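You operate a simulated robot arm through the tools that you are given. There is no shell and no other tool. Be economical: measure what you need, move in short steps, check, and stop when the job is done.

You run a simulated robot arm. Do the job below in one go: nothing can be reset, and whatever is moved stays where it is left.

TASK
Free the stiff swivel: half a turn on its grease cup, then spin the eye once round.
Fine: open the swivel clamp first and shut it again at the end; grease must show under the eye.

Only the result counts: the job must be done as asked and must still hold three seconds after the hand-in. Knocking over, shifting, dropping, spilling or breaking anything else fails it.

THE ROBOT
A 7-joint arm with a two-finger parallel gripper, fixed in place. Base frame: the origin is at the foot of the arm, x ahead of it, y to its left, z up. Units: m, rad, N and s.
Its first joint turns from -1.152 to 1.152 rad. Payload 2.6 kg.
Tool frame: the origin (TCP) lies between the finger pads and is the grasp point; the fingertips stand 0.03 m ahead of it; z points along the fingers, y is the line along which they close. Largest opening 0.094 m; finger width 0.028, thickness 0.01; the body of the gripper, 0.05 by 0.096 m, starts 0.055 m behind the TCP.
Orientation is told as [roll, pitch, yaw] about the base's x, y, z axes, in that order, counted from this pose: with the fingers straight down and closing along the base's y, the tool's x points along the base's -x, its y along +y and its z along -z.

THE INTERFACE
- The arm moves only by the tool jog_arm. Its argument "commands" is a list of rows, each an object of numbers (a shift or turn left out is 0, a gripper value left out holds the last): "dx", "dy", "dz": the shift along the tool's x, y, z in units of 50 mm (1.0 is 50 mm); "wx", "wy", "wz": the turn, a rotation vector about the tool's x, y, z in units of 6 degrees (1.0 is 6 degrees); "fingers": the gripper command, from -1 (fully open) to 1 (shut), values between in proportion. In form: [{"dx": .., "dy": .., "dz": .., "wx": .., "wy": .., "wz": .., "fingers": ..}, ...]. A call has 1 to 8 rows; each row shifts and turns the commanded pose from where the row before left it, along the tool's axes as they then stand. A call with a number of a shift or a turn outside -1 to 1 is refused whole. Rows are played at 5 a second. More than 0.05 m and 0.15 rad between two rows, or a gripper value outside its range, and nothing of the call is played. A pose out of reach is approached as far as the arm can. The call stops where the force on the tool passes 50 N (or 10 N more than at its start, if that is more) or the arm is blocked; 0.2 s more then pass. Each finger travels about 0.072 m/s and halts on what it meets, pressing with about 43 N; the grip force reading is that of the motor and also rises with nothing between the fingers. The clock runs only during rows and for 0.2 s after the last one: add rows that do not move to give the fingers time. The reply holds the time, the measured pose of the TCP, the force on the tool along the base axes, the opening and the grip force, in the units named above and with some noise.
- Cameras (640 x 400 px; columns grow to the right, rows downward): "scene" is fixed at [0.0418, 0.422, 0.591]; the picture's right is [-0.81, -0.59, 0.00], its down [-0.22, 0.30, -0.93] and it looks along [0.55, -0.75, -0.37] (base axes); focal length 329 px, centre (320, 200). "wrist" rides on the gripper at [-0.037, 0, -0.058] in the tool frame; the picture's right is [0.00, -1.00, 0.00], its down [0.97, 0.00, -0.24] and it looks along [0.24, 0.00, 0.97] (tool axes); focal length 218 px, centre (320, 200).
- camera(camera): a new picture of that camera. The clock stands still meanwhile.
- pixel_to_xyz(camera, pixels): there is no depth. For up to 12 entries [column, row, z] of the newest picture of that camera ("zoom" is the newest enlarged one), the place [x, y] in the base frame at which the ray of that pixel passes the height z, good to about 0.002 m, but the place of the scene camera against the robot may be out by one fixed shift of up to 0.012 m in any direction. The clock stands still meanwhile.
- enlarge(camera, box): a new picture of the part [left, top, right, bottom] of that camera's present view, enlarged. The clock stands still meanwhile.
- hand_in(): hands the job in; it is judged then, once.

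Keep the steps short. Do not move on a guess: measure, check each grasp and each placing, and mend mistakes. In all there are 80 turns and 38 pictures (those below and enlarged ones count). Leave the gripper open and the arm clear of the work at the hand-in unless told otherwise, and finish with a single line.

The tools are called after "Call:" by a JSON object that holds its "name" and its "arguments". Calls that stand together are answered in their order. jog_arm: Moves the arm, as the interface text tells. Its arguments: {"type":"object","properties":{"commands":{"type":"array"}},"required":["commands"]} The other tools are called the same way: camera (camera) takes a picture; pixel_to_xyz (camera, pixels) gives the place at which the rays of pixels pass given heights; enlarge (camera, box) takes an enlarged picture of a part of a camera's view; hand_in () hands the job in.

At the start:

```text
t: 0.0
position: [0.3234, -0.1598, 0.3755]
orientation: [0.0, -0.001, 0.0]
force: [-0.1, 0.0, 0.1]
opening: 0.0942
finger_force: 0.0
```

scene: 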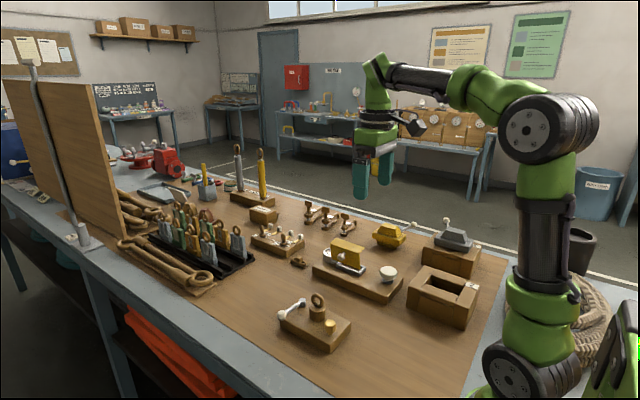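
wrist: 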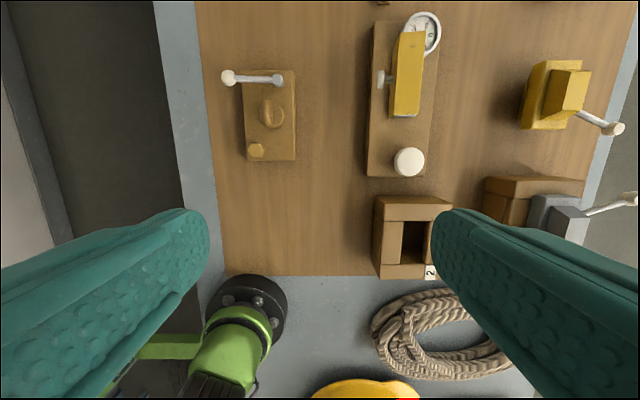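

I see a block with an eye, a brass hex cup and a lever at scene (315,325). I'll enlarge it in both views.

Call:
{"name": "enlarge", "arguments": {"camera": "scene", "box": [260, 280, 370, 360]}}

Call:
{"name": "enlarge", "arguments": {"camera": "wrist", "box": [200, 50, 328, 180]}}

```text
5.00 times, centred on (315, 320) of scene
```

zoom: 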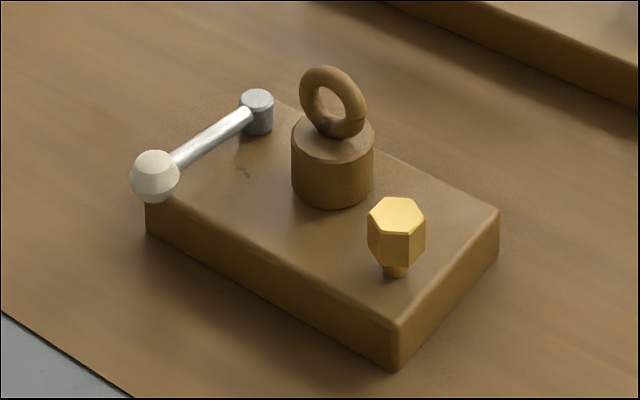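

```text
3.08 times, centred on (264, 115) of wrist
```

zoom: 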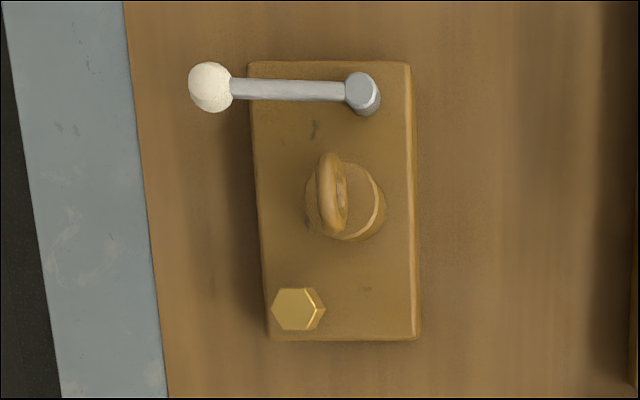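

Now I measure the features at several heights, in the wrist zoom and also from the scene.

Call:
{"name": "pixel_to_xyz", "arguments": {"camera": "zoom", "pixels": [[268, 340, 0.052], [420, 340, 0.052], [252, 62, 0.08], [410, 62, 0.08], [296, 310, 0.08], [296, 310, 0.11], [330, 195, 0.13], [345, 205, 0.11], [362, 88, 0.1], [210, 88, 0.1], [420, 340, 0.08], [345, 205, 0.08]]}}

Call:
{"name": "pixel_to_xyz", "arguments": {"camera": "scene", "pixels": [[330.6, 353.4, 0.052], [330.6, 343.8, 0.075], [330.6, 343.8, 0.08], [330.6, 343.8, 0.085], [286, 327, 0.052], [350.6, 331, 0.052], [330, 323, 0.11], [330, 323, 0.1], [318, 295, 0.14], [303, 299.5, 0.11], [282, 315, 0.11], [318, 295, 0.15]]}}

```text
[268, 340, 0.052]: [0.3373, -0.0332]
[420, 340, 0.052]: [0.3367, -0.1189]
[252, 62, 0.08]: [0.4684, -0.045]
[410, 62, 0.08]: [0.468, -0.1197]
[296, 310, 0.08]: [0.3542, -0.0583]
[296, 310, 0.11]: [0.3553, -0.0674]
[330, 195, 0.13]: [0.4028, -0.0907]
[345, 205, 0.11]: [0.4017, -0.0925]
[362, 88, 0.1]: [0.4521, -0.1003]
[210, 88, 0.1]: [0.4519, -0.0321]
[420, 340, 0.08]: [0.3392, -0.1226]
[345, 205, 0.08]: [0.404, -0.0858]
```

```text
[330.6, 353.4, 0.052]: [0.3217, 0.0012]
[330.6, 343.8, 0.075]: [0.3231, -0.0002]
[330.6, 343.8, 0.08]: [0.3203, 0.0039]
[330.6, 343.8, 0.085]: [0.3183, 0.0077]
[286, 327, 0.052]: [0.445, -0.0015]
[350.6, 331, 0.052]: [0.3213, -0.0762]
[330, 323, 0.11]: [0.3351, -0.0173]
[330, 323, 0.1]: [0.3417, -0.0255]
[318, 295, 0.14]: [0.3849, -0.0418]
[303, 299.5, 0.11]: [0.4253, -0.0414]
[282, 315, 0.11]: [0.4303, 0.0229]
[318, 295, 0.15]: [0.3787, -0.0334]
```

The scene and wrist placings disagree by about 3 cm, so I won't trust either height yet. I'll move above the block and triangulate with the wrist camera: +0.03 x, +0.08 y, and 0.075 down.

Call:
{"name": "jog_arm", "arguments": {"commands": [{"dy": 0.8, "dx": -0.3, "dz": 0.5}, {"dy": 0.8, "dx": -0.3, "dz": 0.5}, {"dz": 0.5}, {}]}}

Call:
{"name": "camera", "arguments": {"camera": "wrist"}}

```text
t: 1.0
position: [0.3571, -0.08, 0.2993]
orientation: [0.0, 0.0, 0.0]
force: [-0.2, 0.6, 0.5]
opening: 0.0939
finger_force: 0.0
```

```text
33 pictures are left
```

wrist: 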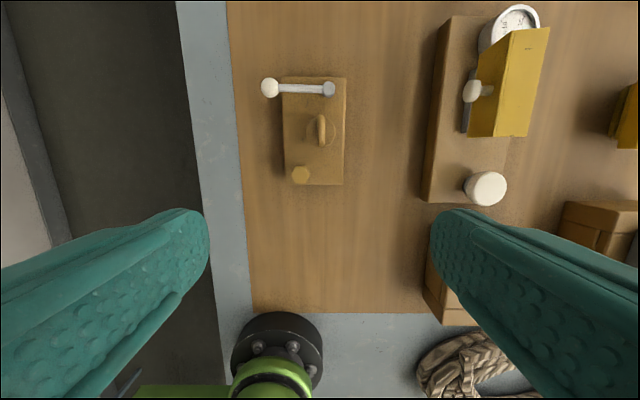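

Call:
{"name": "enlarge", "arguments": {"camera": "wrist", "box": [256, 66, 376, 192]}}

```text
3.17 times, centred on (316, 129) of wrist
```

zoom: 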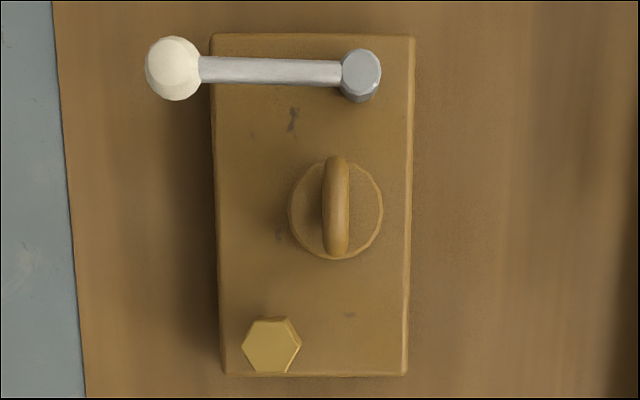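

Rays from the two wrist views cross lower than I assumed, with the block bottom nearer 0.03 and the eye at about y=-0.081. I'll go lower for a better measurement, to TCP (0.40, -0.06, 0.20), still well above the eye.

Call:
{"name": "jog_arm", "arguments": {"commands": [{"dx": -0.43, "dy": 0.2, "dz": 0.5}, {"dx": -0.43, "dy": 0.2, "dz": 0.5}, {"dz": 0.5}, {"dz": 0.5}, {}]}}

Call:
{"name": "camera", "arguments": {"camera": "wrist"}}

```text
t: 2.2
position: [0.3966, -0.0599, 0.2015]
orientation: [0.0, 0.002, 0.0]
force: [-0.1, -0.2, -0.3]
opening: 0.0941
finger_force: 0.1
```

```text
31 pictures are left
```

wrist: 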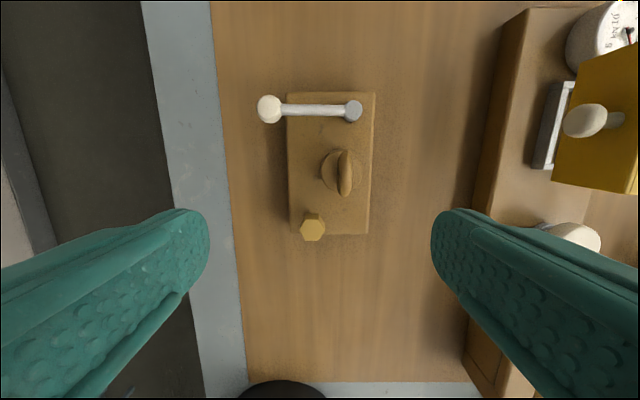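

Triangulated estimates:
- Hex top: (0.356, -0.053), z about 0.056
- Eye: (0.413, -0.081), top about 0.085
- Lever knob: about (0.467, -0.013), z about 0.044
- Lever pivot: (0.465, -0.09)

The surface seems lower than stated. I'll go above the knob, turn to yaw +90 and look again.

Call:
{"name": "jog_arm", "arguments": {"commands": [{"dx": -0.7, "dy": 0.47}, {"dx": -0.7, "dy": 0.47}, {"wz": -1}, {"wz": -1}, {"wz": -1}, {"wz": -1}, {"wz": -1}, {"wz": -1}]}}

Call:
{"name": "jog_arm", "arguments": {"commands": [{"wz": -1}, {"wz": -1}, {"wz": -1}, {"wz": -1}, {"wz": -1}, {"wz": -1}, {"wz": -1}, {"wz": -1}]}}

Call:
{"name": "jog_arm", "arguments": {"commands": [{"wz": -1}, {}]}}

Call:
{"name": "camera", "arguments": {"camera": "wrist"}}

Call:
{"name": "camera", "arguments": {"camera": "scene"}}

```text
t: 4.0
position: [0.4655, -0.0125, 0.2013]
orientation: [0.001, 0.0, 0.63]
force: [-0.3, 0.8, 0.5]
opening: 0.0939
finger_force: 0.1
```

```text
t: 5.8
position: [0.467, -0.0124, 0.1989]
orientation: [-0.002, 0.0, 1.468]
force: [-0.5, 0.1, -0.5]
opening: 0.0939
finger_force: 0.1
```

```text
t: 6.4
position: [0.4673, -0.0115, 0.2]
orientation: [0.002, 0.0, 1.573]
force: [-0.1, 1.1, -1.1]
opening: 0.0941
finger_force: 0.0
```

```text
30 pictures are left
```

wrist: 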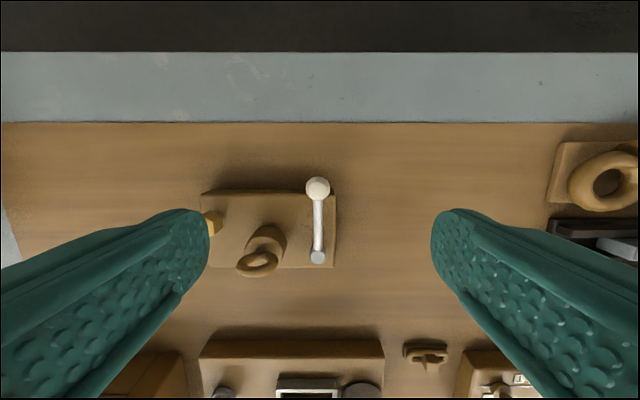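

```text
29 pictures are left
```

scene: 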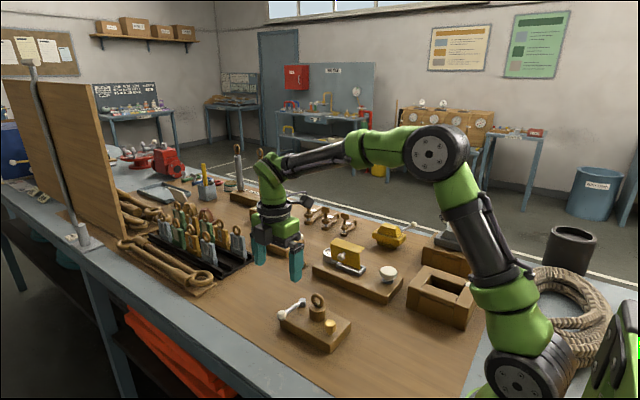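

The knob now triangulates well at (0.4655, -0.0138, 0.0485). I narrow the gripper to about 50 mm and descend to TCP z = 0.095, with the fingertips just above the knob.

Call:
{"name": "jog_arm", "arguments": {"commands": [{"dz": 0.5, "fingers": -0.06}, {"dz": 0.5}, {"dz": 0.5}, {"dz": 0.5}, {"dz": 0.1, "dy": 0.03}, {}]}}

Call:
{"name": "camera", "arguments": {"camera": "wrist"}}

Call:
{"name": "enlarge", "arguments": {"camera": "scene", "box": [240, 250, 370, 360]}}

```text
t: 7.8
position: [0.4676, -0.0135, 0.0951]
orientation: [0.001, 0.001, 1.57]
force: [-0.6, 0.0, -0.2]
opening: 0.0495
finger_force: 0.0
```

```text
28 pictures are left
```

wrist: 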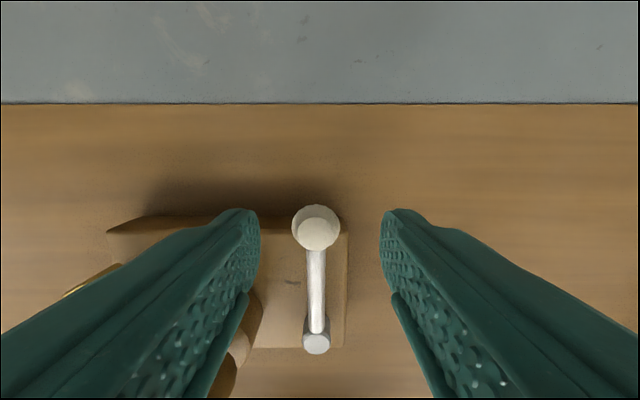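

```text
3.64 times, centred on (305, 305) of scene
```

zoom: 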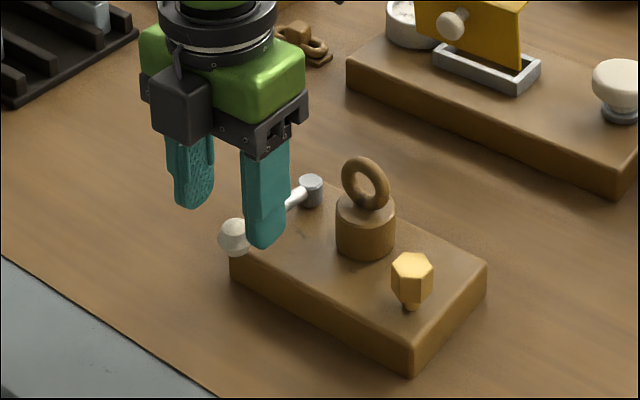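

The knob (316,232) is centred between the fingers. I go down 20 mm so the fingertips straddle it, then check.

Call:
{"name": "jog_arm", "arguments": {"commands": [{"dz": 0.2}, {"dz": 0.2}, {}]}}

Call:
{"name": "enlarge", "arguments": {"camera": "scene", "box": [260, 280, 340, 340]}}

```text
t: 8.6
position: [0.4689, -0.013, 0.0758]
orientation: [0.0, -0.001, 1.571]
force: [1.1, 0.2, -0.1]
opening: 0.0495
finger_force: 0.1
```

```text
6.67 times, centred on (300, 310) of scene
```

zoom: 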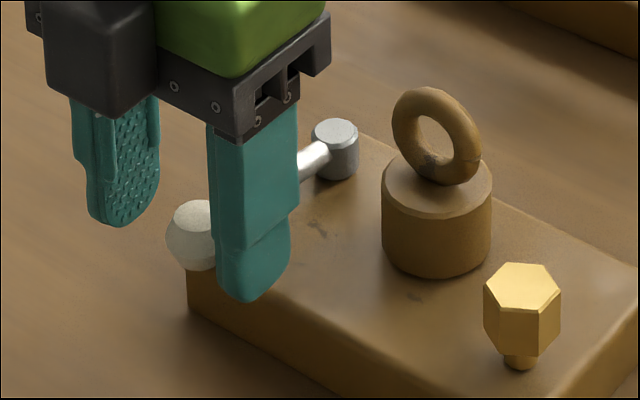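

No contact yet and the knob is level with the fingertips. I'll go another 8 mm down in small steps, then close.

Call:
{"name": "jog_arm", "arguments": {"commands": [{"dz": 0.08}, {"dz": 0.08}, {}]}}

Call:
{"name": "jog_arm", "arguments": {"commands": [{"fingers": 1}, {}, {}, {}]}}

Call:
{"name": "enlarge", "arguments": {"camera": "scene", "box": [260, 280, 340, 340]}}

```text
t: 9.4
position: [0.4671, -0.0141, 0.0668]
orientation: [0.0, -0.001, 1.571]
force: [-0.1, -0.2, 0.3]
opening: 0.0497
finger_force: 0.1
```

```text
t: 10.4
position: [0.4671, -0.0134, 0.0668]
orientation: [0.001, 0.0, 1.571]
force: [0.4, 0.9, -0.2]
opening: 0.0225
finger_force: 42.9
```

```text
6.67 times, centred on (300, 310) of scene
```

zoom: 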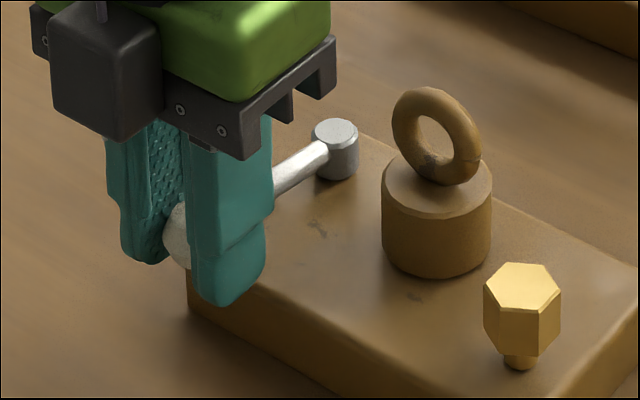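

The knob is gripped (22.5 mm, 43 N). I try swinging the lever toward +x, away from the eye, by 12° about its pivot and watch the force.

Call:
{"name": "jog_arm", "arguments": {"commands": [{"dy": -0.159, "dx": 0.008, "wz": 1}, {"dy": -0.159, "dx": 0.008, "wz": 1}, {}]}}

Call:
{"name": "enlarge", "arguments": {"camera": "scene", "box": [260, 280, 340, 340]}}

```text
t: 11.2
position: [0.4824, -0.0164, 0.0669]
orientation: [0.001, 0.002, 1.356]
force: [-4.6, -7.9, 0.6]
opening: 0.0228
finger_force: 43.3
```

```text
6.67 times, centred on (300, 310) of scene
```

zoom: 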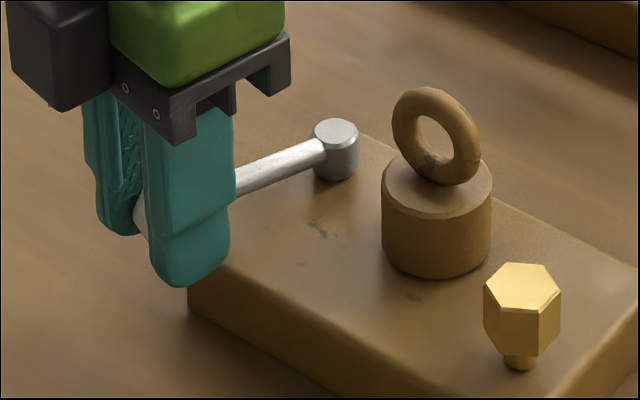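

The lever turns freely that way with small forces. I'll continue, pulling slightly inward.

Call:
{"name": "jog_arm", "arguments": {"commands": [{"dy": -0.155, "dx": 0.03, "wz": 1}, {"dy": -0.155, "dx": 0.02, "wz": 1}, {"dy": -0.155, "dx": 0.008, "wz": 1}, {"dy": -0.155, "dx": 0.008, "wz": 1}, {}]}}

```text
t: 12.4
position: [0.5105, -0.0291, 0.0672]
orientation: [0.0, -0.001, 0.941]
force: [0.1, -0.9, 4.0]
opening: 0.0227
finger_force: 43.4
```

Call:
{"name": "jog_arm", "arguments": {"commands": [{"dy": -0.155, "dx": 0.008, "wz": 1}, {"dy": -0.155, "dx": 0.008, "wz": 1}, {"dy": -0.155, "dx": 0.008, "wz": 1}, {"dy": -0.155, "dx": 0.008, "wz": 1}, {"dy": -0.155, "dx": 0.008, "wz": 1}, {}]}}

```text
t: 13.8
position: [0.5327, -0.0604, 0.0646]
orientation: [-0.002, 0.004, 0.418]
force: [-5.1, -1.4, 0.6]
opening: 0.0228
finger_force: 43.0
```

Call:
{"name": "jog_arm", "arguments": {"commands": [{"dy": -0.155, "dx": 0.012, "wz": 1}, {"dy": -0.155, "dx": 0.012, "wz": 1}, {"dy": -0.155, "dx": 0.008, "wz": 1}, {"dy": -0.155, "dx": 0.008, "wz": 1}, {}]}}

Call:
{"name": "enlarge", "arguments": {"camera": "scene", "box": [250, 270, 350, 350]}}

```text
t: 15.0
position: [0.5406, -0.0888, 0.068]
orientation: [0.001, -0.001, -0.001]
force: [-1.5, 3.2, 0.5]
opening: 0.0226
finger_force: 43.6
```

```text
5.00 times, centred on (300, 310) of scene
```

zoom: 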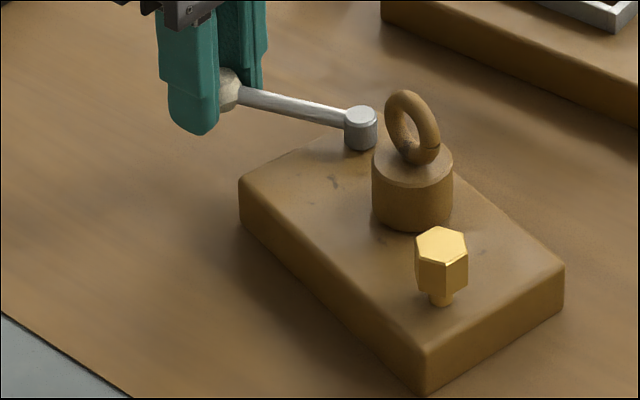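

The lever has swung 90°. I try 6° more to see whether this is the stop.

Call:
{"name": "jog_arm", "arguments": {"commands": [{"dy": -0.155, "dx": 0.008, "wz": 1}, {}]}}

```text
t: 15.6
position: [0.5401, -0.0958, 0.0678]
orientation: [-0.002, -0.003, -0.106]
force: [4.0, 3.6, 1.0]
opening: 0.0228
finger_force: 42.8
```

Call:
{"name": "jog_arm", "arguments": {"commands": [{"dy": -0.155, "dx": 0.008, "wz": 1}, {"dy": -0.155, "dx": 0.008, "wz": 1}, {"dy": -0.155, "dx": 0.008, "wz": 1}, {}]}}

```text
t: 16.6
position: [0.533, -0.1217, 0.0676]
orientation: [-0.001, -0.004, -0.421]
force: [9.7, -4.7, 0.1]
opening: 0.0237
finger_force: 43.1
```

Call:
{"name": "enlarge", "arguments": {"camera": "scene", "box": [250, 260, 350, 340]}}

```text
5.00 times, centred on (300, 300) of scene
```

zoom: 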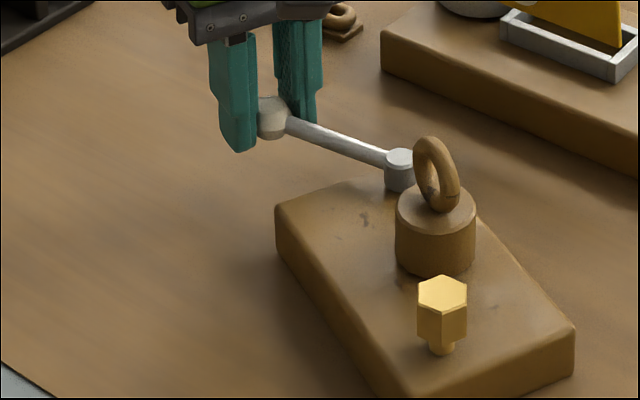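

Problem: comparing pictures, the block itself has turned, so the lever hit its stop earlier and carried the block with it. I stop and measure how far with the wrist camera.

Call:
{"name": "camera", "arguments": {"camera": "wrist"}}

```text
21 pictures are left
```

wrist: 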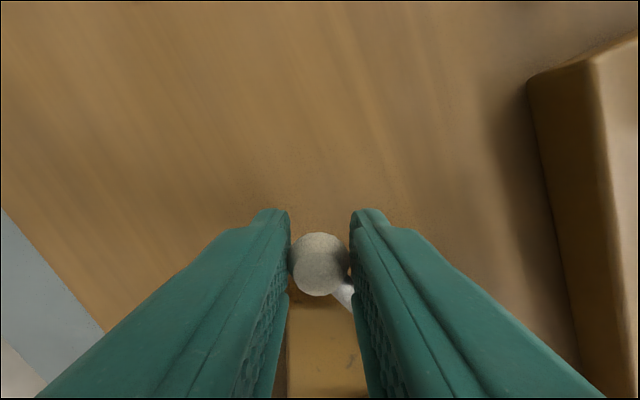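

The block's edges are parallel to the tool (yaw -24°) in the wrist picture, so the block turned about -24° and shifted. I release the knob gently, rise and measure the block's actual pose, then mend it.

Call:
{"name": "jog_arm", "arguments": {"commands": [{"fingers": 0.2}, {}, {"dz": -0.4}, {"dz": -0.8}, {"dz": -0.8}, {"dz": -0.8, "dx": 0.8}, {"dz": -0.6, "dx": 0.8}, {}]}}

Call:
{"name": "camera", "arguments": {"camera": "wrist"}}

```text
refused: row 6 steps farther than a row can; nothing moved
```

```text
20 pictures are left
```

wrist: 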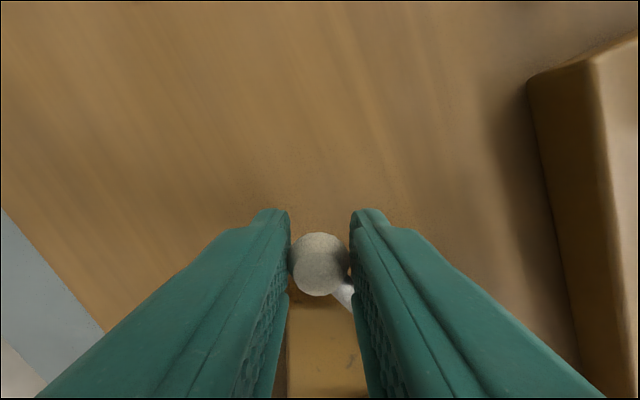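

That row's step was too long. Retrying with shorter rows.

Call:
{"name": "jog_arm", "arguments": {"commands": [{"fingers": 0.2}, {}, {"dz": -0.4}, {"dz": -0.8}, {"dz": -0.8}, {"dz": -0.6, "dx": 0.6}, {"dz": -0.6, "dx": 0.6}, {}]}}

Call:
{"name": "camera", "arguments": {"camera": "wrist"}}

```text
t: 18.4
position: [0.4796, -0.0941, 0.2275]
orientation: [0.001, 0.001, -0.418]
force: [-0.2, -0.8, -0.8]
opening: 0.0375
finger_force: 0.0
```

```text
19 pictures are left
```

wrist: 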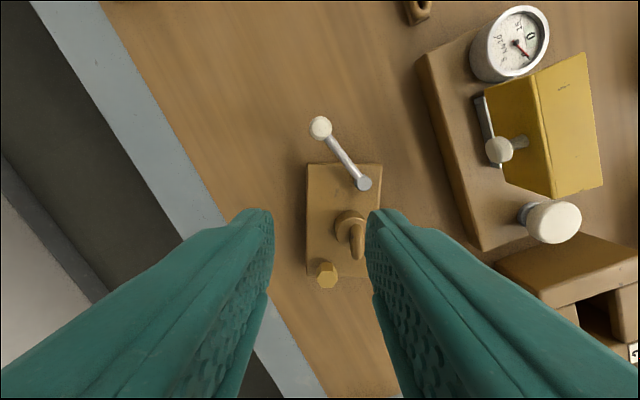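

The lever opened about 55° to its stop and the clamp is open. The block is now at yaw about -24° (hex (0.377, -0.056), eye (0.418, -0.108), pivot (0.456, -0.138)). Shutting the lever against its other stop can carry the block back at the end. Next is the hex: go above it and turn to yaw +66°, where two flats match the fingers.

Call:
{"name": "jog_arm", "arguments": {"commands": [{"dx": 0.723, "dy": -0.045}, {"dx": 0.723, "dy": -0.045}, {"dx": 0.723, "dy": -0.045}, {"wz": -1}, {"wz": -1}, {"wz": -1}, {"wz": -1}, {"wz": -1}]}}

Call:
{"name": "jog_arm", "arguments": {"commands": [{"wz": -1}, {"wz": -1}, {"wz": -1}, {"wz": -1}, {"wz": -1}, {"wz": -1}, {"wz": -1}, {"wz": -1}]}}

Call:
{"name": "jog_arm", "arguments": {"commands": [{"wz": -1}, {"wz": -1}, {"dz": 0.6}, {"dz": 0.6}, {"dz": 0.6}, {}]}}

Call:
{"name": "camera", "arguments": {"camera": "wrist"}}

```text
t: 20.2
position: [0.3775, -0.0576, 0.2265]
orientation: [0.0, -0.002, 0.108]
force: [-0.3, 1.2, 0.2]
opening: 0.0376
finger_force: 0.0
```

```text
t: 22.0
position: [0.3761, -0.057, 0.2265]
orientation: [0.001, 0.0, 0.945]
force: [0.8, 0.2, 0.3]
opening: 0.0377
finger_force: 0.1
```

```text
t: 23.4
position: [0.3761, -0.0563, 0.1361]
orientation: [-0.001, 0.001, 1.153]
force: [-0.2, -0.7, 0.3]
opening: 0.0374
finger_force: 0.1
```

```text
18 pictures are left
```

wrist: 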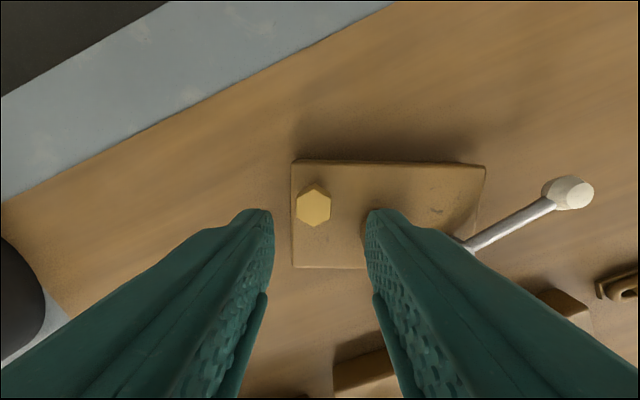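

The hex is at wrist (313,205) with its flats facing the fingers and 4 mm to tool +y. I correct and descend so the tips are just at the hex head.

Call:
{"name": "jog_arm", "arguments": {"commands": [{"dy": 0.084, "dz": 0.4}, {"dz": 0.5}, {"dz": 0.2}, {}]}}

Call:
{"name": "enlarge", "arguments": {"camera": "scene", "box": [285, 280, 365, 340]}}

```text
t: 24.4
position: [0.3737, -0.0531, 0.0818]
orientation: [0.001, 0.0, 1.151]
force: [-0.4, -0.4, 0.8]
opening: 0.0375
finger_force: 0.0
```

```text
6.67 times, centred on (325, 310) of scene
```

zoom: 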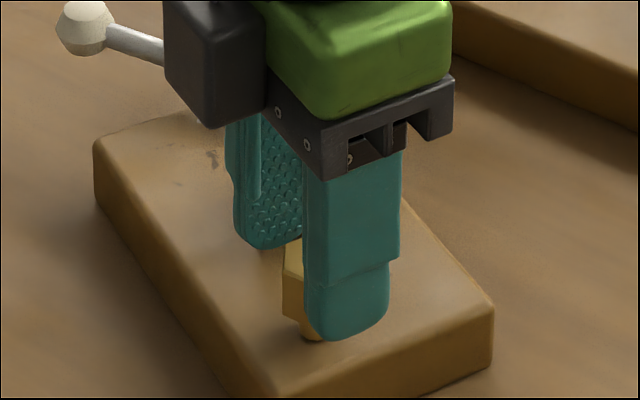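

The fingers straddle the hex head with the tips near neck level, deep enough. Closing.

Call:
{"name": "jog_arm", "arguments": {"commands": [{"fingers": 1}, {}, {}]}}

```text
t: 25.2
position: [0.3724, -0.0532, 0.0821]
orientation: [0.002, 0.0, 1.152]
force: [-6.8, 2.2, 0.4]
opening: 0.0255
finger_force: 42.9
```

Opening is 25.5 mm, a bit wider than expected. I check the grip.

Call:
{"name": "camera", "arguments": {"camera": "wrist"}}

```text
16 pictures are left
```

wrist: 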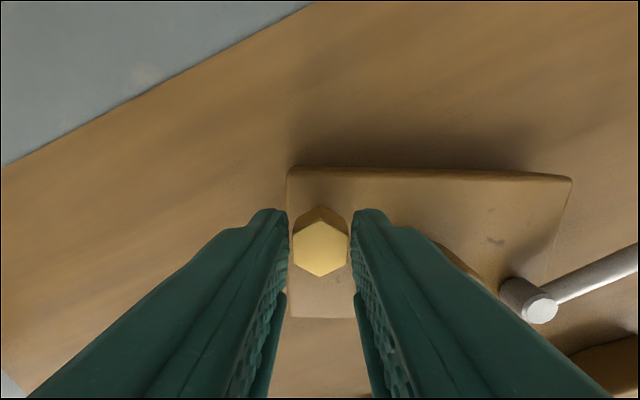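

The grip is on the flats, but the hex centre sits about 3 mm further along tool +x (249.5 px row). To twist about its own axis I open, re-centre (+3 mm x, +1.2 mm y) and close again.

Call:
{"name": "jog_arm", "arguments": {"commands": [{"fingers": 0.25}, {}, {"dx": 0.06, "dy": 0.025}, {}, {"fingers": 1}, {}, {}]}}

```text
t: 26.8
position: [0.3716, -0.0572, 0.0814]
orientation: [0.0, 0.002, 1.153]
force: [1.0, -1.6, -0.7]
opening: 0.0254
finger_force: 43.2
```

Grip forces are now near zero. I turn clockwise (screwing the cup down) 18° first and read the forces.

Call:
{"name": "jog_arm", "arguments": {"commands": [{"wz": 1}, {"wz": 1}, {"wz": 1}, {}]}}

Call:
{"name": "camera", "arguments": {"camera": "wrist"}}

```text
t: 27.8
position: [0.3709, -0.0562, 0.0828]
orientation: [-0.001, 0.0, 0.837]
force: [4.8, 4.0, -0.6]
opening: 0.0252
finger_force: 42.9
```

```text
15 pictures are left
```

wrist: 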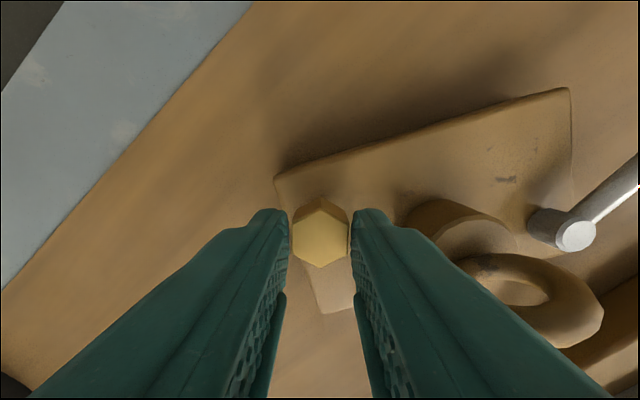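

The block stays put while the hex turns. I continue the remaining 162°, then a touch more check.

Call:
{"name": "jog_arm", "arguments": {"commands": [{"wz": 1}, {"wz": 1}, {"wz": 1}, {"wz": 1}, {"wz": 1}, {"wz": 1}, {"wz": 1}, {"wz": 1}]}}

Call:
{"name": "jog_arm", "arguments": {"commands": [{"wz": 1}, {"wz": 1}, {"wz": 1}, {"wz": 1}, {"wz": 1}, {"wz": 1}, {"wz": 1}, {"wz": 1}]}}

```text
t: 29.6
position: [0.3719, -0.058, 0.0811]
orientation: [0.001, 0.003, -0.003]
force: [-12.8, 8.9, -1.0]
opening: 0.0256
finger_force: 42.9
```

```text
t: 31.4
position: [0.372, -0.0572, 0.0816]
orientation: [0.003, -0.004, -0.841]
force: [4.3, 10.5, -0.1]
opening: 0.0256
finger_force: 43.3
```

Call:
{"name": "jog_arm", "arguments": {"commands": [{"wz": 1}, {"wz": 1}, {"wz": 1}, {"wz": 1}, {"wz": 1}, {"wz": 1}, {"wz": 1}, {"wz": 1}]}}

Call:
{"name": "jog_arm", "arguments": {"commands": [{"wz": 1}, {"wz": 1}, {"wz": 1}, {}]}}

Call:
{"name": "camera", "arguments": {"camera": "wrist"}}

```text
t: 33.2
position: [0.3704, -0.0579, 0.0821]
orientation: [0.0, -0.001, -1.677]
force: [6.1, -5.6, -0.8]
opening: 0.0256
finger_force: 42.6
```

```text
t: 34.2
position: [0.3707, -0.0572, 0.0826]
orientation: [0.001, -0.003, -1.992]
force: [1.5, -12.7, -0.2]
opening: 0.0254
finger_force: 43.1
```

```text
14 pictures are left
```

wrist: 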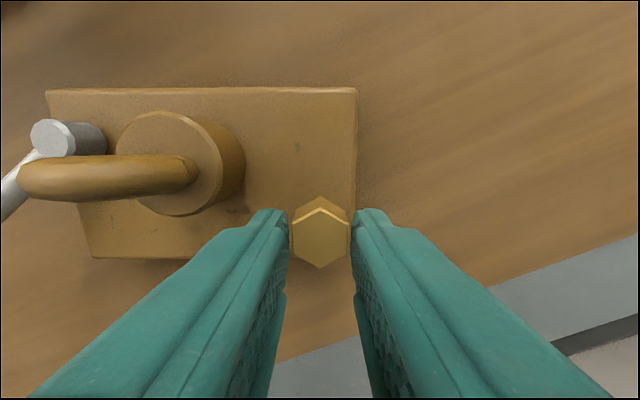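

The hex has turned half a turn with the block in place. I add 2° for margin, release, rise, turn back to yaw -24° and move over the eye, then look.

Call:
{"name": "jog_arm", "arguments": {"commands": [{"wz": 0.4}, {}, {"fingers": 0.2}, {}, {"dz": -0.6}, {"dz": -0.6}, {"dz": -0.6}, {"dz": -0.6}]}}

Call:
{"name": "jog_arm", "arguments": {"commands": [{"wz": -0.4}, {"wz": -1}, {"wz": -1}, {"wz": -1}, {"wz": -1}, {"wz": -1}, {"wz": -1}, {"wz": -1}]}}

Call:
{"name": "jog_arm", "arguments": {"commands": [{"wz": -1}, {"wz": -1}, {"wz": -1}, {"wz": -1}, {"wz": -1}, {"wz": -1}, {"wz": -1}, {"wz": -1}]}}

Call:
{"name": "jog_arm", "arguments": {"commands": [{"dx": -0.64, "dy": -0.275}, {"dx": -0.63, "dy": -0.275, "dz": -0.3}, {}]}}

Call:
{"name": "camera", "arguments": {"camera": "wrist"}}

```text
t: 36.0
position: [0.3702, -0.0569, 0.2028]
orientation: [0.001, -0.002, -2.031]
force: [-0.4, -0.2, 0.6]
opening: 0.0375
finger_force: 0.1
```

```text
t: 37.8
position: [0.3716, -0.0563, 0.2025]
orientation: [0.0, 0.0, -1.255]
force: [-0.6, -0.3, -0.5]
opening: 0.0378
finger_force: 0.0
```

```text
t: 39.6
position: [0.3722, -0.0562, 0.2024]
orientation: [0.0, 0.0, -0.418]
force: [0.5, 0.3, -0.2]
opening: 0.0378
finger_force: 0.1
```

```text
t: 40.4
position: [0.4195, -0.1112, 0.2138]
orientation: [0.001, 0.0, -0.417]
force: [-0.8, -1.5, 0.4]
opening: 0.0374
finger_force: 0.1
```

```text
13 pictures are left
```

wrist: 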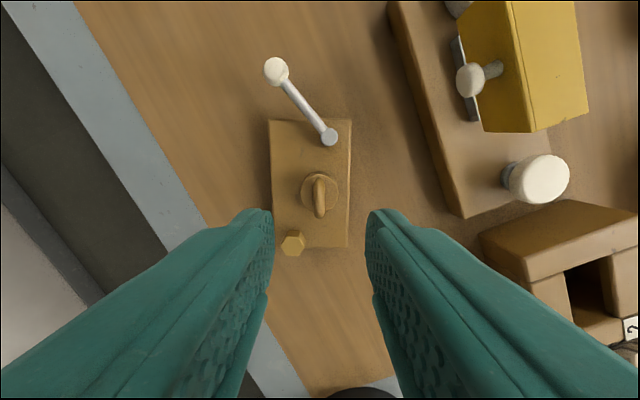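

The eye is centred laterally (319.5,197), and the drum centre is 5 mm along tool +x. I correct and descend to TCP 0.115, then check in the scene view.

Call:
{"name": "jog_arm", "arguments": {"commands": [{"dx": 0.1, "dz": 0.5}, {"dz": 0.5}, {"dz": 0.5}, {"dz": 0.46}, {}]}}

Call:
{"name": "enlarge", "arguments": {"camera": "scene", "box": [280, 265, 360, 325]}}

Call:
{"name": "camera", "arguments": {"camera": "wrist"}}

```text
t: 41.6
position: [0.4146, -0.1071, 0.12]
orientation: [0.0, 0.0, -0.419]
force: [0.0, 0.4, 0.8]
opening: 0.0375
finger_force: 0.1
```

```text
6.67 times, centred on (320, 295) of scene
```

zoom: 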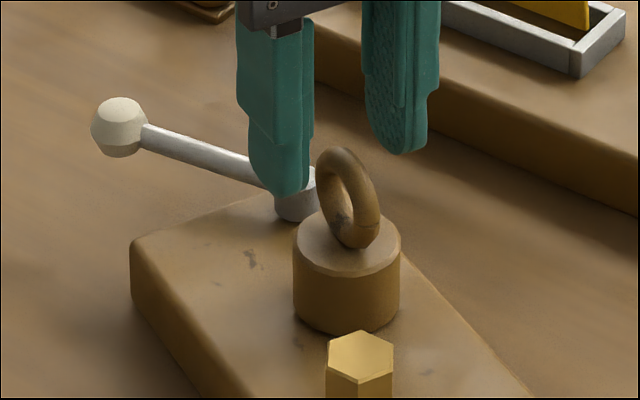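

```text
11 pictures are left
```

wrist: 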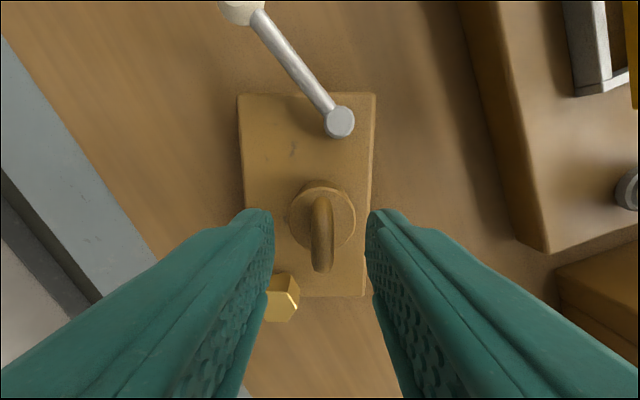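

The ring fits a circle of about 17 mm radius centred at z about 0.086, and the drum centre is 2 mm to the right. I shift, descend 13 mm and close on the ring.

Call:
{"name": "jog_arm", "arguments": {"commands": [{"dy": -0.03, "dz": 0.13}, {"dz": 0.13}, {}, {"fingers": 1}, {}, {}, {}]}}

```text
t: 43.2
position: [0.4131, -0.1094, 0.1063]
orientation: [0.0, 0.001, -0.42]
force: [3.0, 2.7, 1.0]
opening: 0.0096
finger_force: 42.8
```

The ring is gripped at 9.6 mm. I turn 18° counter-clockwise and check.

Call:
{"name": "jog_arm", "arguments": {"commands": [{"wz": -1}, {"wz": -1}, {"wz": -1}, {}]}}

Call:
{"name": "camera", "arguments": {"camera": "wrist"}}

```text
t: 44.2
position: [0.414, -0.1074, 0.1066]
orientation: [0.0, -0.004, -0.102]
force: [16.2, 4.7, -0.7]
opening: 0.0097
finger_force: 43.4
```

```text
10 pictures are left
```

wrist: 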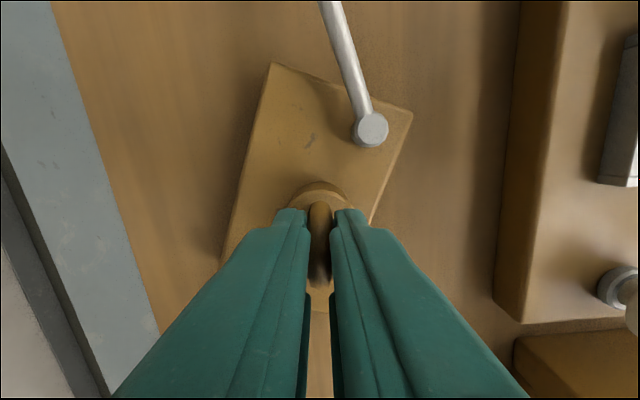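

The ring turns while the block stays. The side force is 16 N, so I nudge 1.5 mm to relieve it and continue.

Call:
{"name": "jog_arm", "arguments": {"commands": [{"dx": -0.03}, {"wz": -1}, {"wz": -1}, {"wz": -1}, {"wz": -1}, {"wz": -1}, {"wz": -1}, {}]}}

```text
t: 46.0
position: [0.4144, -0.1069, 0.1052]
orientation: [0.002, 0.0, 0.524]
force: [-6.0, 16.9, 19.3]
opening: 0.01
finger_force: 43.4
```

Call:
{"name": "jog_arm", "arguments": {"commands": [{"dy": 0.04, "dz": -0.03}, {"wz": -1}, {"wz": -1}, {"wz": -1}, {}]}}

Call:
{"name": "enlarge", "arguments": {"camera": "scene", "box": [270, 260, 370, 335]}}

```text
t: 47.2
position: [0.4109, -0.1071, 0.1062]
orientation: [0.004, 0.004, 0.839]
force: [3.7, -4.0, 1.3]
opening: 0.0099
finger_force: 43.1
```

```text
5.33 times, centred on (320, 298) of scene
```

zoom: 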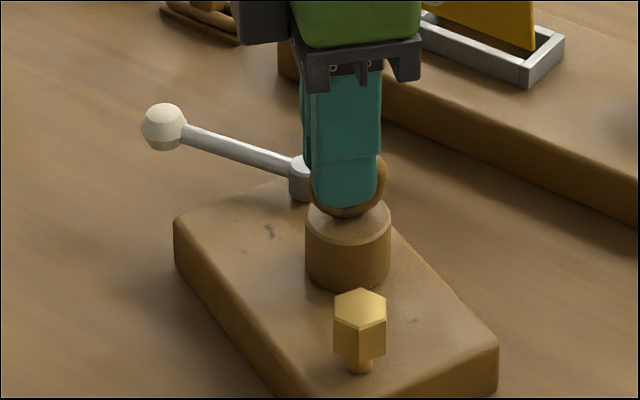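

The ring turns with the fingers, the block is unmoved and the forces are low. Continuing.

Call:
{"name": "jog_arm", "arguments": {"commands": [{"wz": -1}, {"wz": -1}, {"wz": -1}, {"wz": -1}, {"wz": -1}, {}]}}

```text
t: 48.6
position: [0.4124, -0.105, 0.1064]
orientation: [0.005, 0.001, 1.363]
force: [-0.8, -0.8, 1.0]
opening: 0.0097
finger_force: 42.8
```

Call:
{"name": "jog_arm", "arguments": {"commands": [{"wz": -1}, {"wz": -1}, {"wz": -1}, {"wz": -1}, {"wz": -1}, {"wz": -1}, {}]}}

```text
t: 50.2
position: [0.4129, -0.1046, 0.1075]
orientation: [0.003, -0.002, 1.994]
force: [-6.2, -0.8, 0.1]
opening: 0.0099
finger_force: 42.6
```

Call:
{"name": "jog_arm", "arguments": {"commands": [{"wz": -1}, {"wz": -1}, {"wz": -1}, {"wz": -1}, {"wz": -1}, {"wz": -1}, {"wz": -1}, {}]}}

```text
t: 52.0
position: [0.4138, -0.1053, 0.1071]
orientation: [0.001, -0.002, 2.724]
force: [0.3, -3.3, -0.6]
opening: 0.0098
finger_force: 42.9
```

Half of the spin is done. I release, rise above the ring, rewind 180° and regrip.

Call:
{"name": "jog_arm", "arguments": {"commands": [{"fingers": 0.2}, {}, {"dz": -0.5}, {"dz": -0.5}, {"wz": 1}, {"wz": 1}, {"wz": 1}, {"wz": 1}]}}

Call:
{"name": "jog_arm", "arguments": {"commands": [{"wz": 1}, {"wz": 1}, {"wz": 1}, {"wz": 1}, {"wz": 1}, {"wz": 1}, {"wz": 1}, {"wz": 1}]}}

Call:
{"name": "jog_arm", "arguments": {"commands": [{"wz": 1}, {"wz": 1}, {"wz": 1}, {"wz": 1}, {"wz": 1}, {"wz": 1}, {"wz": 1}, {"wz": 1}]}}

Call:
{"name": "jog_arm", "arguments": {"commands": [{"wz": 1}, {"wz": 1}, {"wz": 1}, {"wz": 1}, {"wz": 1}, {"wz": 1}, {"wz": 1}, {"wz": 1}]}}

Call:
{"name": "jog_arm", "arguments": {"commands": [{"wz": 1}, {"wz": 1}, {}]}}

Call:
{"name": "camera", "arguments": {"camera": "wrist"}}

```text
t: 53.8
position: [0.4135, -0.1063, 0.157]
orientation: [-0.001, 0.0, 2.301]
force: [0.0, -0.2, 0.2]
opening: 0.0373
finger_force: 0.0
```

```text
t: 55.6
position: [0.4128, -0.1053, 0.1582]
orientation: [0.0, 0.0, 1.463]
force: [-0.6, 0.9, 0.5]
opening: 0.0376
finger_force: 0.0
```

```text
t: 57.4
position: [0.4132, -0.1061, 0.1565]
orientation: [0.0, -0.001, 0.626]
force: [-0.2, 0.4, -0.2]
opening: 0.0378
finger_force: 0.0
```

```text
t: 59.2
position: [0.4131, -0.1059, 0.1563]
orientation: [0.0, 0.001, -0.21]
force: [-0.9, 0.7, -0.4]
opening: 0.0376
finger_force: 0.1
```

```text
t: 60.0
position: [0.4134, -0.1061, 0.1563]
orientation: [0.0, 0.0, -0.42]
force: [-0.5, 0.8, -0.7]
opening: 0.0378
finger_force: 0.1
```

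```text
8 pictures are left
```

wrist: 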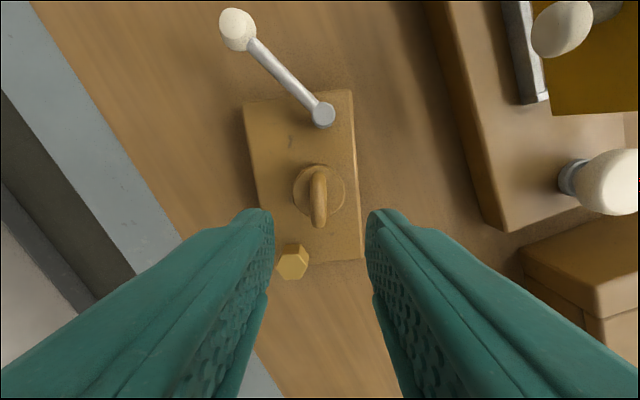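

The ring is back in line. The block has crept about 6° CCW and the drum centre is now about 6 mm behind the TCP along tool -x. I re-centre, descend and grip.

Call:
{"name": "jog_arm", "arguments": {"commands": [{"dx": -0.12}, {"dz": 0.5}, {"dz": 0.46}, {}, {"fingers": 1}, {}, {}]}}

Call:
{"name": "jog_arm", "arguments": {"commands": [{"wz": -1}, {"wz": -1}, {"wz": -1}, {"wz": -1}, {}]}}

```text
t: 61.6
position: [0.4203, -0.1091, 0.1089]
orientation: [0.0, -0.002, -0.418]
force: [0.0, -3.2, -0.2]
opening: 0.0098
finger_force: 43.2
```

```text
t: 62.8
position: [0.4193, -0.1075, 0.1083]
orientation: [0.003, 0.002, 0.002]
force: [5.6, 4.0, 0.5]
opening: 0.0095
finger_force: 43.1
```

Gripped with low forces, so I continue the second half turn.

Call:
{"name": "jog_arm", "arguments": {"commands": [{"wz": -1}, {"wz": -1}, {"wz": -1}, {"wz": -1}, {"wz": -1}, {"wz": -1}, {}]}}

Call:
{"name": "jog_arm", "arguments": {"commands": [{"wz": -1}, {"wz": -1}, {"wz": -1}, {"wz": -1}, {"wz": -1}, {"wz": -1}, {}]}}

Call:
{"name": "jog_arm", "arguments": {"commands": [{"wz": -1}, {"wz": -1}, {"wz": -1}, {"wz": -1}, {"wz": -1}, {"wz": -1}, {}]}}

```text
t: 64.4
position: [0.4183, -0.1074, 0.1099]
orientation: [0.003, 0.002, 0.628]
force: [-11.2, 10.8, -0.4]
opening: 0.0097
finger_force: 43.1
```

```text
t: 66.0
position: [0.4184, -0.1081, 0.1079]
orientation: [0.0, 0.001, 1.258]
force: [-11.0, 7.0, 1.2]
opening: 0.0098
finger_force: 42.8
```

```text
t: 67.6
position: [0.4197, -0.1087, 0.1104]
orientation: [-0.001, 0.0, 1.886]
force: [-7.5, -7.5, 0.2]
opening: 0.0099
finger_force: 43.4
```

Call:
{"name": "jog_arm", "arguments": {"commands": [{"wz": -1}, {"wz": -1}, {"wz": -1}, {"wz": -1}, {"wz": -1}, {"wz": -1}, {"wz": -1}, {"wz": -1}]}}

Call:
{"name": "jog_arm", "arguments": {"commands": [{"wz": -1}, {"wz": -1}, {}]}}

Call:
{"name": "camera", "arguments": {"camera": "wrist"}}

```text
t: 69.4
position: [0.4173, -0.108, 0.1105]
orientation: [0.002, 0.0, 2.722]
force: [-15.0, -4.7, 0.0]
opening: 0.0096
finger_force: 42.9
```

```text
t: 70.2
position: [0.4189, -0.1096, 0.1091]
orientation: [0.001, 0.0, 2.93]
force: [-17.3, -5.6, 20.5]
opening: 0.0098
finger_force: 43.1
```

```text
7 pictures are left
```

wrist: 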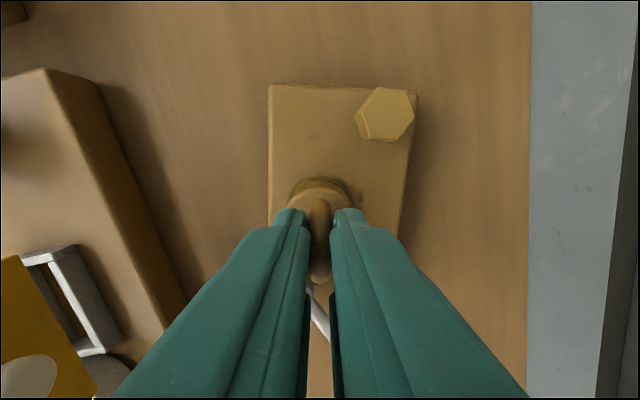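

A dark grease ring now shows around the drum at (320,185), and the ring is in line with the block again, so about 360°. I try a bit more for margin while relieving the upward force.

Call:
{"name": "jog_arm", "arguments": {"commands": [{"dz": -0.02, "wz": -1}, {"wz": -1}, {}]}}

Call:
{"name": "enlarge", "arguments": {"camera": "wrist", "box": [220, 60, 440, 260]}}

```text
t: 71.0
position: [0.4216, -0.0976, 0.1095]
orientation: [0.01, 0.016, 3.076]
force: [11.6, 0.8, 0.4]
opening: 0.0102
finger_force: 43.1
out of reach, approached as far as the arm can: row 2
```

```text
2.00 times, centred on (330, 160) of wrist
```

zoom: 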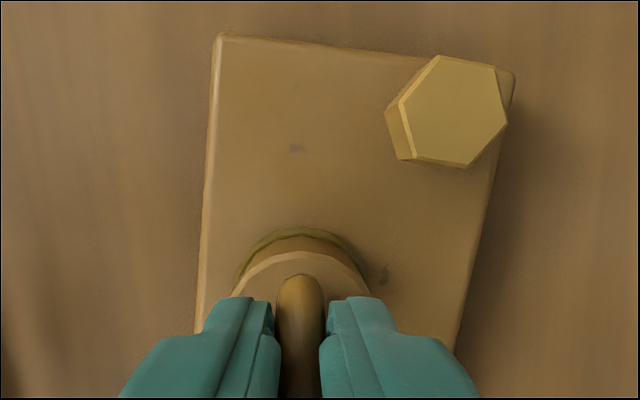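

Full turn plus about 7° is done, with grease showing under the eye. I release, rise and unwind to the lever's direction (yaw about 26°), then look from above.

Call:
{"name": "jog_arm", "arguments": {"commands": [{"wz": 1}, {"fingers": 0.1}, {}, {"dz": -0.5}, {"dz": -0.7}, {"dz": -0.7}, {"wz": 1}, {"wz": 1}]}}

Call:
{"name": "jog_arm", "arguments": {"commands": [{"wz": 1}, {"wz": 1}, {"wz": 1}, {"wz": 1}, {"wz": 1}, {"wz": 1}, {"wz": 1}, {"wz": 1}]}}

Call:
{"name": "jog_arm", "arguments": {"commands": [{"wz": 1}, {"wz": 1}, {"wz": 1}, {"wz": 1}, {"wz": 1}, {"wz": 1}, {"wz": 1}, {"wz": 1}]}}

Call:
{"name": "jog_arm", "arguments": {"commands": [{"wz": 1}, {"wz": 1}, {"wz": 1}, {"wz": 1}, {"wz": 1}, {"wz": 1}, {"dz": -0.8}, {}]}}

Call:
{"name": "camera", "arguments": {"camera": "wrist"}}

```text
t: 72.8
position: [0.4242, -0.0893, 0.1751]
orientation: [0.005, 0.018, 2.753]
force: [-0.2, -0.2, 0.2]
opening: 0.0424
finger_force: 0.1
out of reach, approached as far as the arm can: row 5, 6
```

```text
t: 74.6
position: [0.4229, -0.09, 0.1741]
orientation: [-0.01, 0.016, 1.918]
force: [-0.1, 0.0, -0.3]
opening: 0.0423
finger_force: 0.1
```

```text
t: 76.4
position: [0.4241, -0.0908, 0.1756]
orientation: [-0.017, 0.006, 1.077]
force: [0.4, 0.3, -0.1]
opening: 0.0424
finger_force: 0.1
```

```text
t: 78.2
position: [0.4219, -0.0897, 0.2173]
orientation: [-0.018, -0.007, 0.452]
force: [0.0, -0.8, -0.6]
opening: 0.0423
finger_force: 0.0
```

```text
5 pictures are left
```

wrist: 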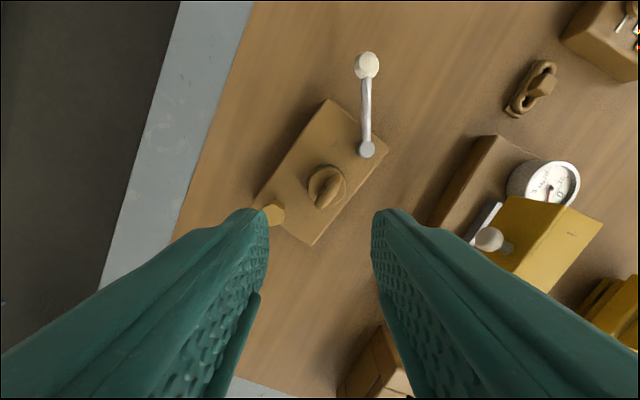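

I measure the block and lever with the wrist camera rays.

Call:
{"name": "pixel_to_xyz", "arguments": {"camera": "wrist", "pixels": [[366, 65, 0.052], [366, 149, 0.052], [274, 214, 0.058], [326, 186, 0.068], [328, 99, 0.035], [388, 151, 0.035], [312, 244, 0.035], [255, 202, 0.035]]}}

```text
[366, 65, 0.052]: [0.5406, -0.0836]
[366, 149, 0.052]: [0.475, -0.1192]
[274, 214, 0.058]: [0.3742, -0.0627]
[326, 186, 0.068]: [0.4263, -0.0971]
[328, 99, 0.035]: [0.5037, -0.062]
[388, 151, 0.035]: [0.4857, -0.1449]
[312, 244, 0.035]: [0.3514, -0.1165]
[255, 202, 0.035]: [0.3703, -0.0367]
```

The block is now at yaw -11°, with the lever pivot at (0.475, -0.119), knob at (0.541, -0.084) and lever direction 28°. I fix the slight tool tilt, go above the knob aligned with the lever, and lower partway.

Call:
{"name": "jog_arm", "arguments": {"commands": [{"wx": -0.172, "wy": 0.067}, {"wz": -0.42}, {"dx": -0.717, "dy": -0.34}, {"dx": -0.717, "dy": -0.34}, {"dx": -0.717, "dy": -0.34}, {"dz": 0.8}, {"dz": 0.9}, {}]}}

Call:
{"name": "camera", "arguments": {"camera": "wrist"}}

```text
t: 80.0
position: [0.5418, -0.0808, 0.1296]
orientation: [-0.001, 0.001, 0.497]
force: [0.1, -0.6, -0.1]
opening: 0.0423
finger_force: 0.0
```

```text
4 pictures are left
```

wrist: 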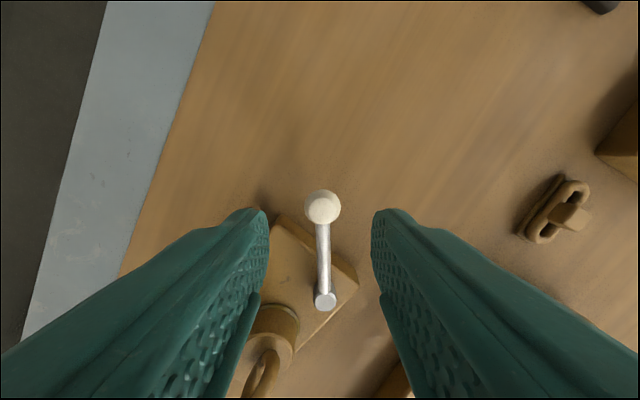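

The knob is aligned at (322,208). I descend to its height and close.

Call:
{"name": "jog_arm", "arguments": {"commands": [{"dx": 0.03, "dy": -0.02, "dz": 0.4, "fingers": 0.3}, {"dz": 0.4}, {"dz": 0.3}, {"dz": 0.1}, {}, {"fingers": 1}, {}, {}]}}

```text
t: 81.8
position: [0.5408, -0.0844, 0.0704]
orientation: [0.001, 0.0, 0.497]
force: [1.1, 1.1, 0.7]
opening: 0.0224
finger_force: 42.8
```

The knob is gripped. I swing the lever shut (CCW) 24°.

Call:
{"name": "jog_arm", "arguments": {"commands": [{"dy": 0.156, "dx": 0.008, "wz": -1}, {"dy": 0.156, "dx": 0.008, "wz": -1}, {"dy": 0.156, "dx": 0.008, "wz": -1}, {"dy": 0.156, "dx": 0.008, "wz": -1}, {}]}}

Call:
{"name": "jog_arm", "arguments": {"commands": [{"dy": 0.156, "dx": 0.008, "wz": -1}, {"dy": 0.156, "dx": 0.008, "wz": -1}, {"dy": 0.156, "dx": 0.008, "wz": -1}, {}]}}

```text
t: 83.0
position: [0.519, -0.0603, 0.0703]
orientation: [0.002, -0.001, 0.916]
force: [6.6, 5.0, 0.0]
opening: 0.0226
finger_force: 43.1
```

```text
t: 84.0
position: [0.4981, -0.0509, 0.0718]
orientation: [0.003, 0.0, 1.23]
force: [3.8, 5.7, 0.0]
opening: 0.0228
finger_force: 42.3
```

Low force so far. I finish the arc to the shut stop (about 79°), then keep pulling gently toward the knob's original place to bring the block back.

Call:
{"name": "jog_arm", "arguments": {"commands": [{"dy": 0.156, "dx": 0.008, "wz": -1}, {"dy": 0.08, "dx": 0.004, "wz": -0.5}, {"dx": -0.144, "dy": 0.128, "wz": -0.44}, {"dx": -0.144, "dy": 0.128, "wz": -0.44}, {}]}}

```text
t: 85.2
position: [0.4782, -0.0325, 0.0705]
orientation: [-0.004, 0.002, 1.478]
force: [4.2, -9.1, -0.3]
opening: 0.0228
finger_force: 42.8
```

Call:
{"name": "jog_arm", "arguments": {"commands": [{"dx": -0.16, "dy": 0.11, "wz": -0.44}, {"dx": -0.17, "dy": 0.1, "wz": -0.44}, {}]}}

Call:
{"name": "enlarge", "arguments": {"camera": "scene", "box": [260, 280, 370, 360]}}

```text
t: 86.0
position: [0.4684, -0.0122, 0.0715]
orientation: [0.002, 0.0, 1.57]
force: [1.6, -8.0, 0.2]
opening: 0.0228
finger_force: 42.8
```

```text
5.00 times, centred on (315, 320) of scene
```

zoom: 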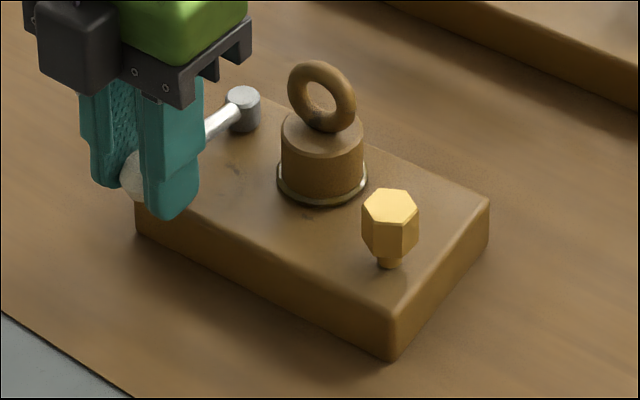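

The block is back within a few millimetres of its original place, and grease shows under the eye. I press the knob 3 mm more in the closing direction to be sure it is on its stop.

Call:
{"name": "jog_arm", "arguments": {"commands": [{"dy": 0.06, "wz": -0.3}, {}]}}

Call:
{"name": "jog_arm", "arguments": {"commands": [{"fingers": 0.3}, {}, {"dz": -0.4}, {"dz": -0.8}, {"dz": -0.8}, {"dz": -0.8}, {"fingers": -1}, {}]}}

Call:
{"name": "camera", "arguments": {"camera": "wrist"}}

```text
t: 86.6
position: [0.466, -0.0128, 0.0712]
orientation: [-0.001, -0.001, 1.605]
force: [8.1, -1.1, 0.0]
opening: 0.0227
finger_force: 43.0
```

```text
t: 88.4
position: [0.4631, -0.0157, 0.2091]
orientation: [0.0, 0.0, 1.603]
force: [0.2, 0.4, 0.0]
opening: 0.0938
finger_force: 0.1
```

```text
2 pictures are left
```

wrist: 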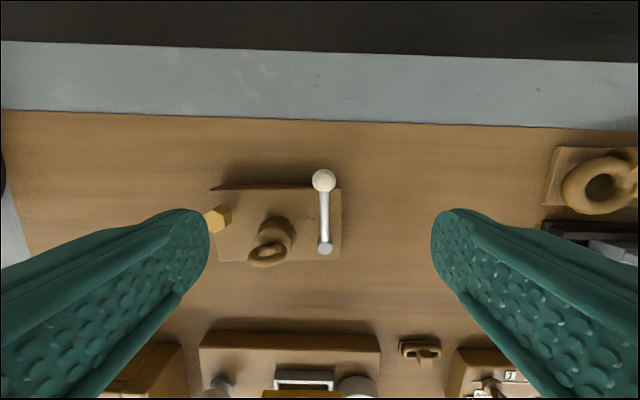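

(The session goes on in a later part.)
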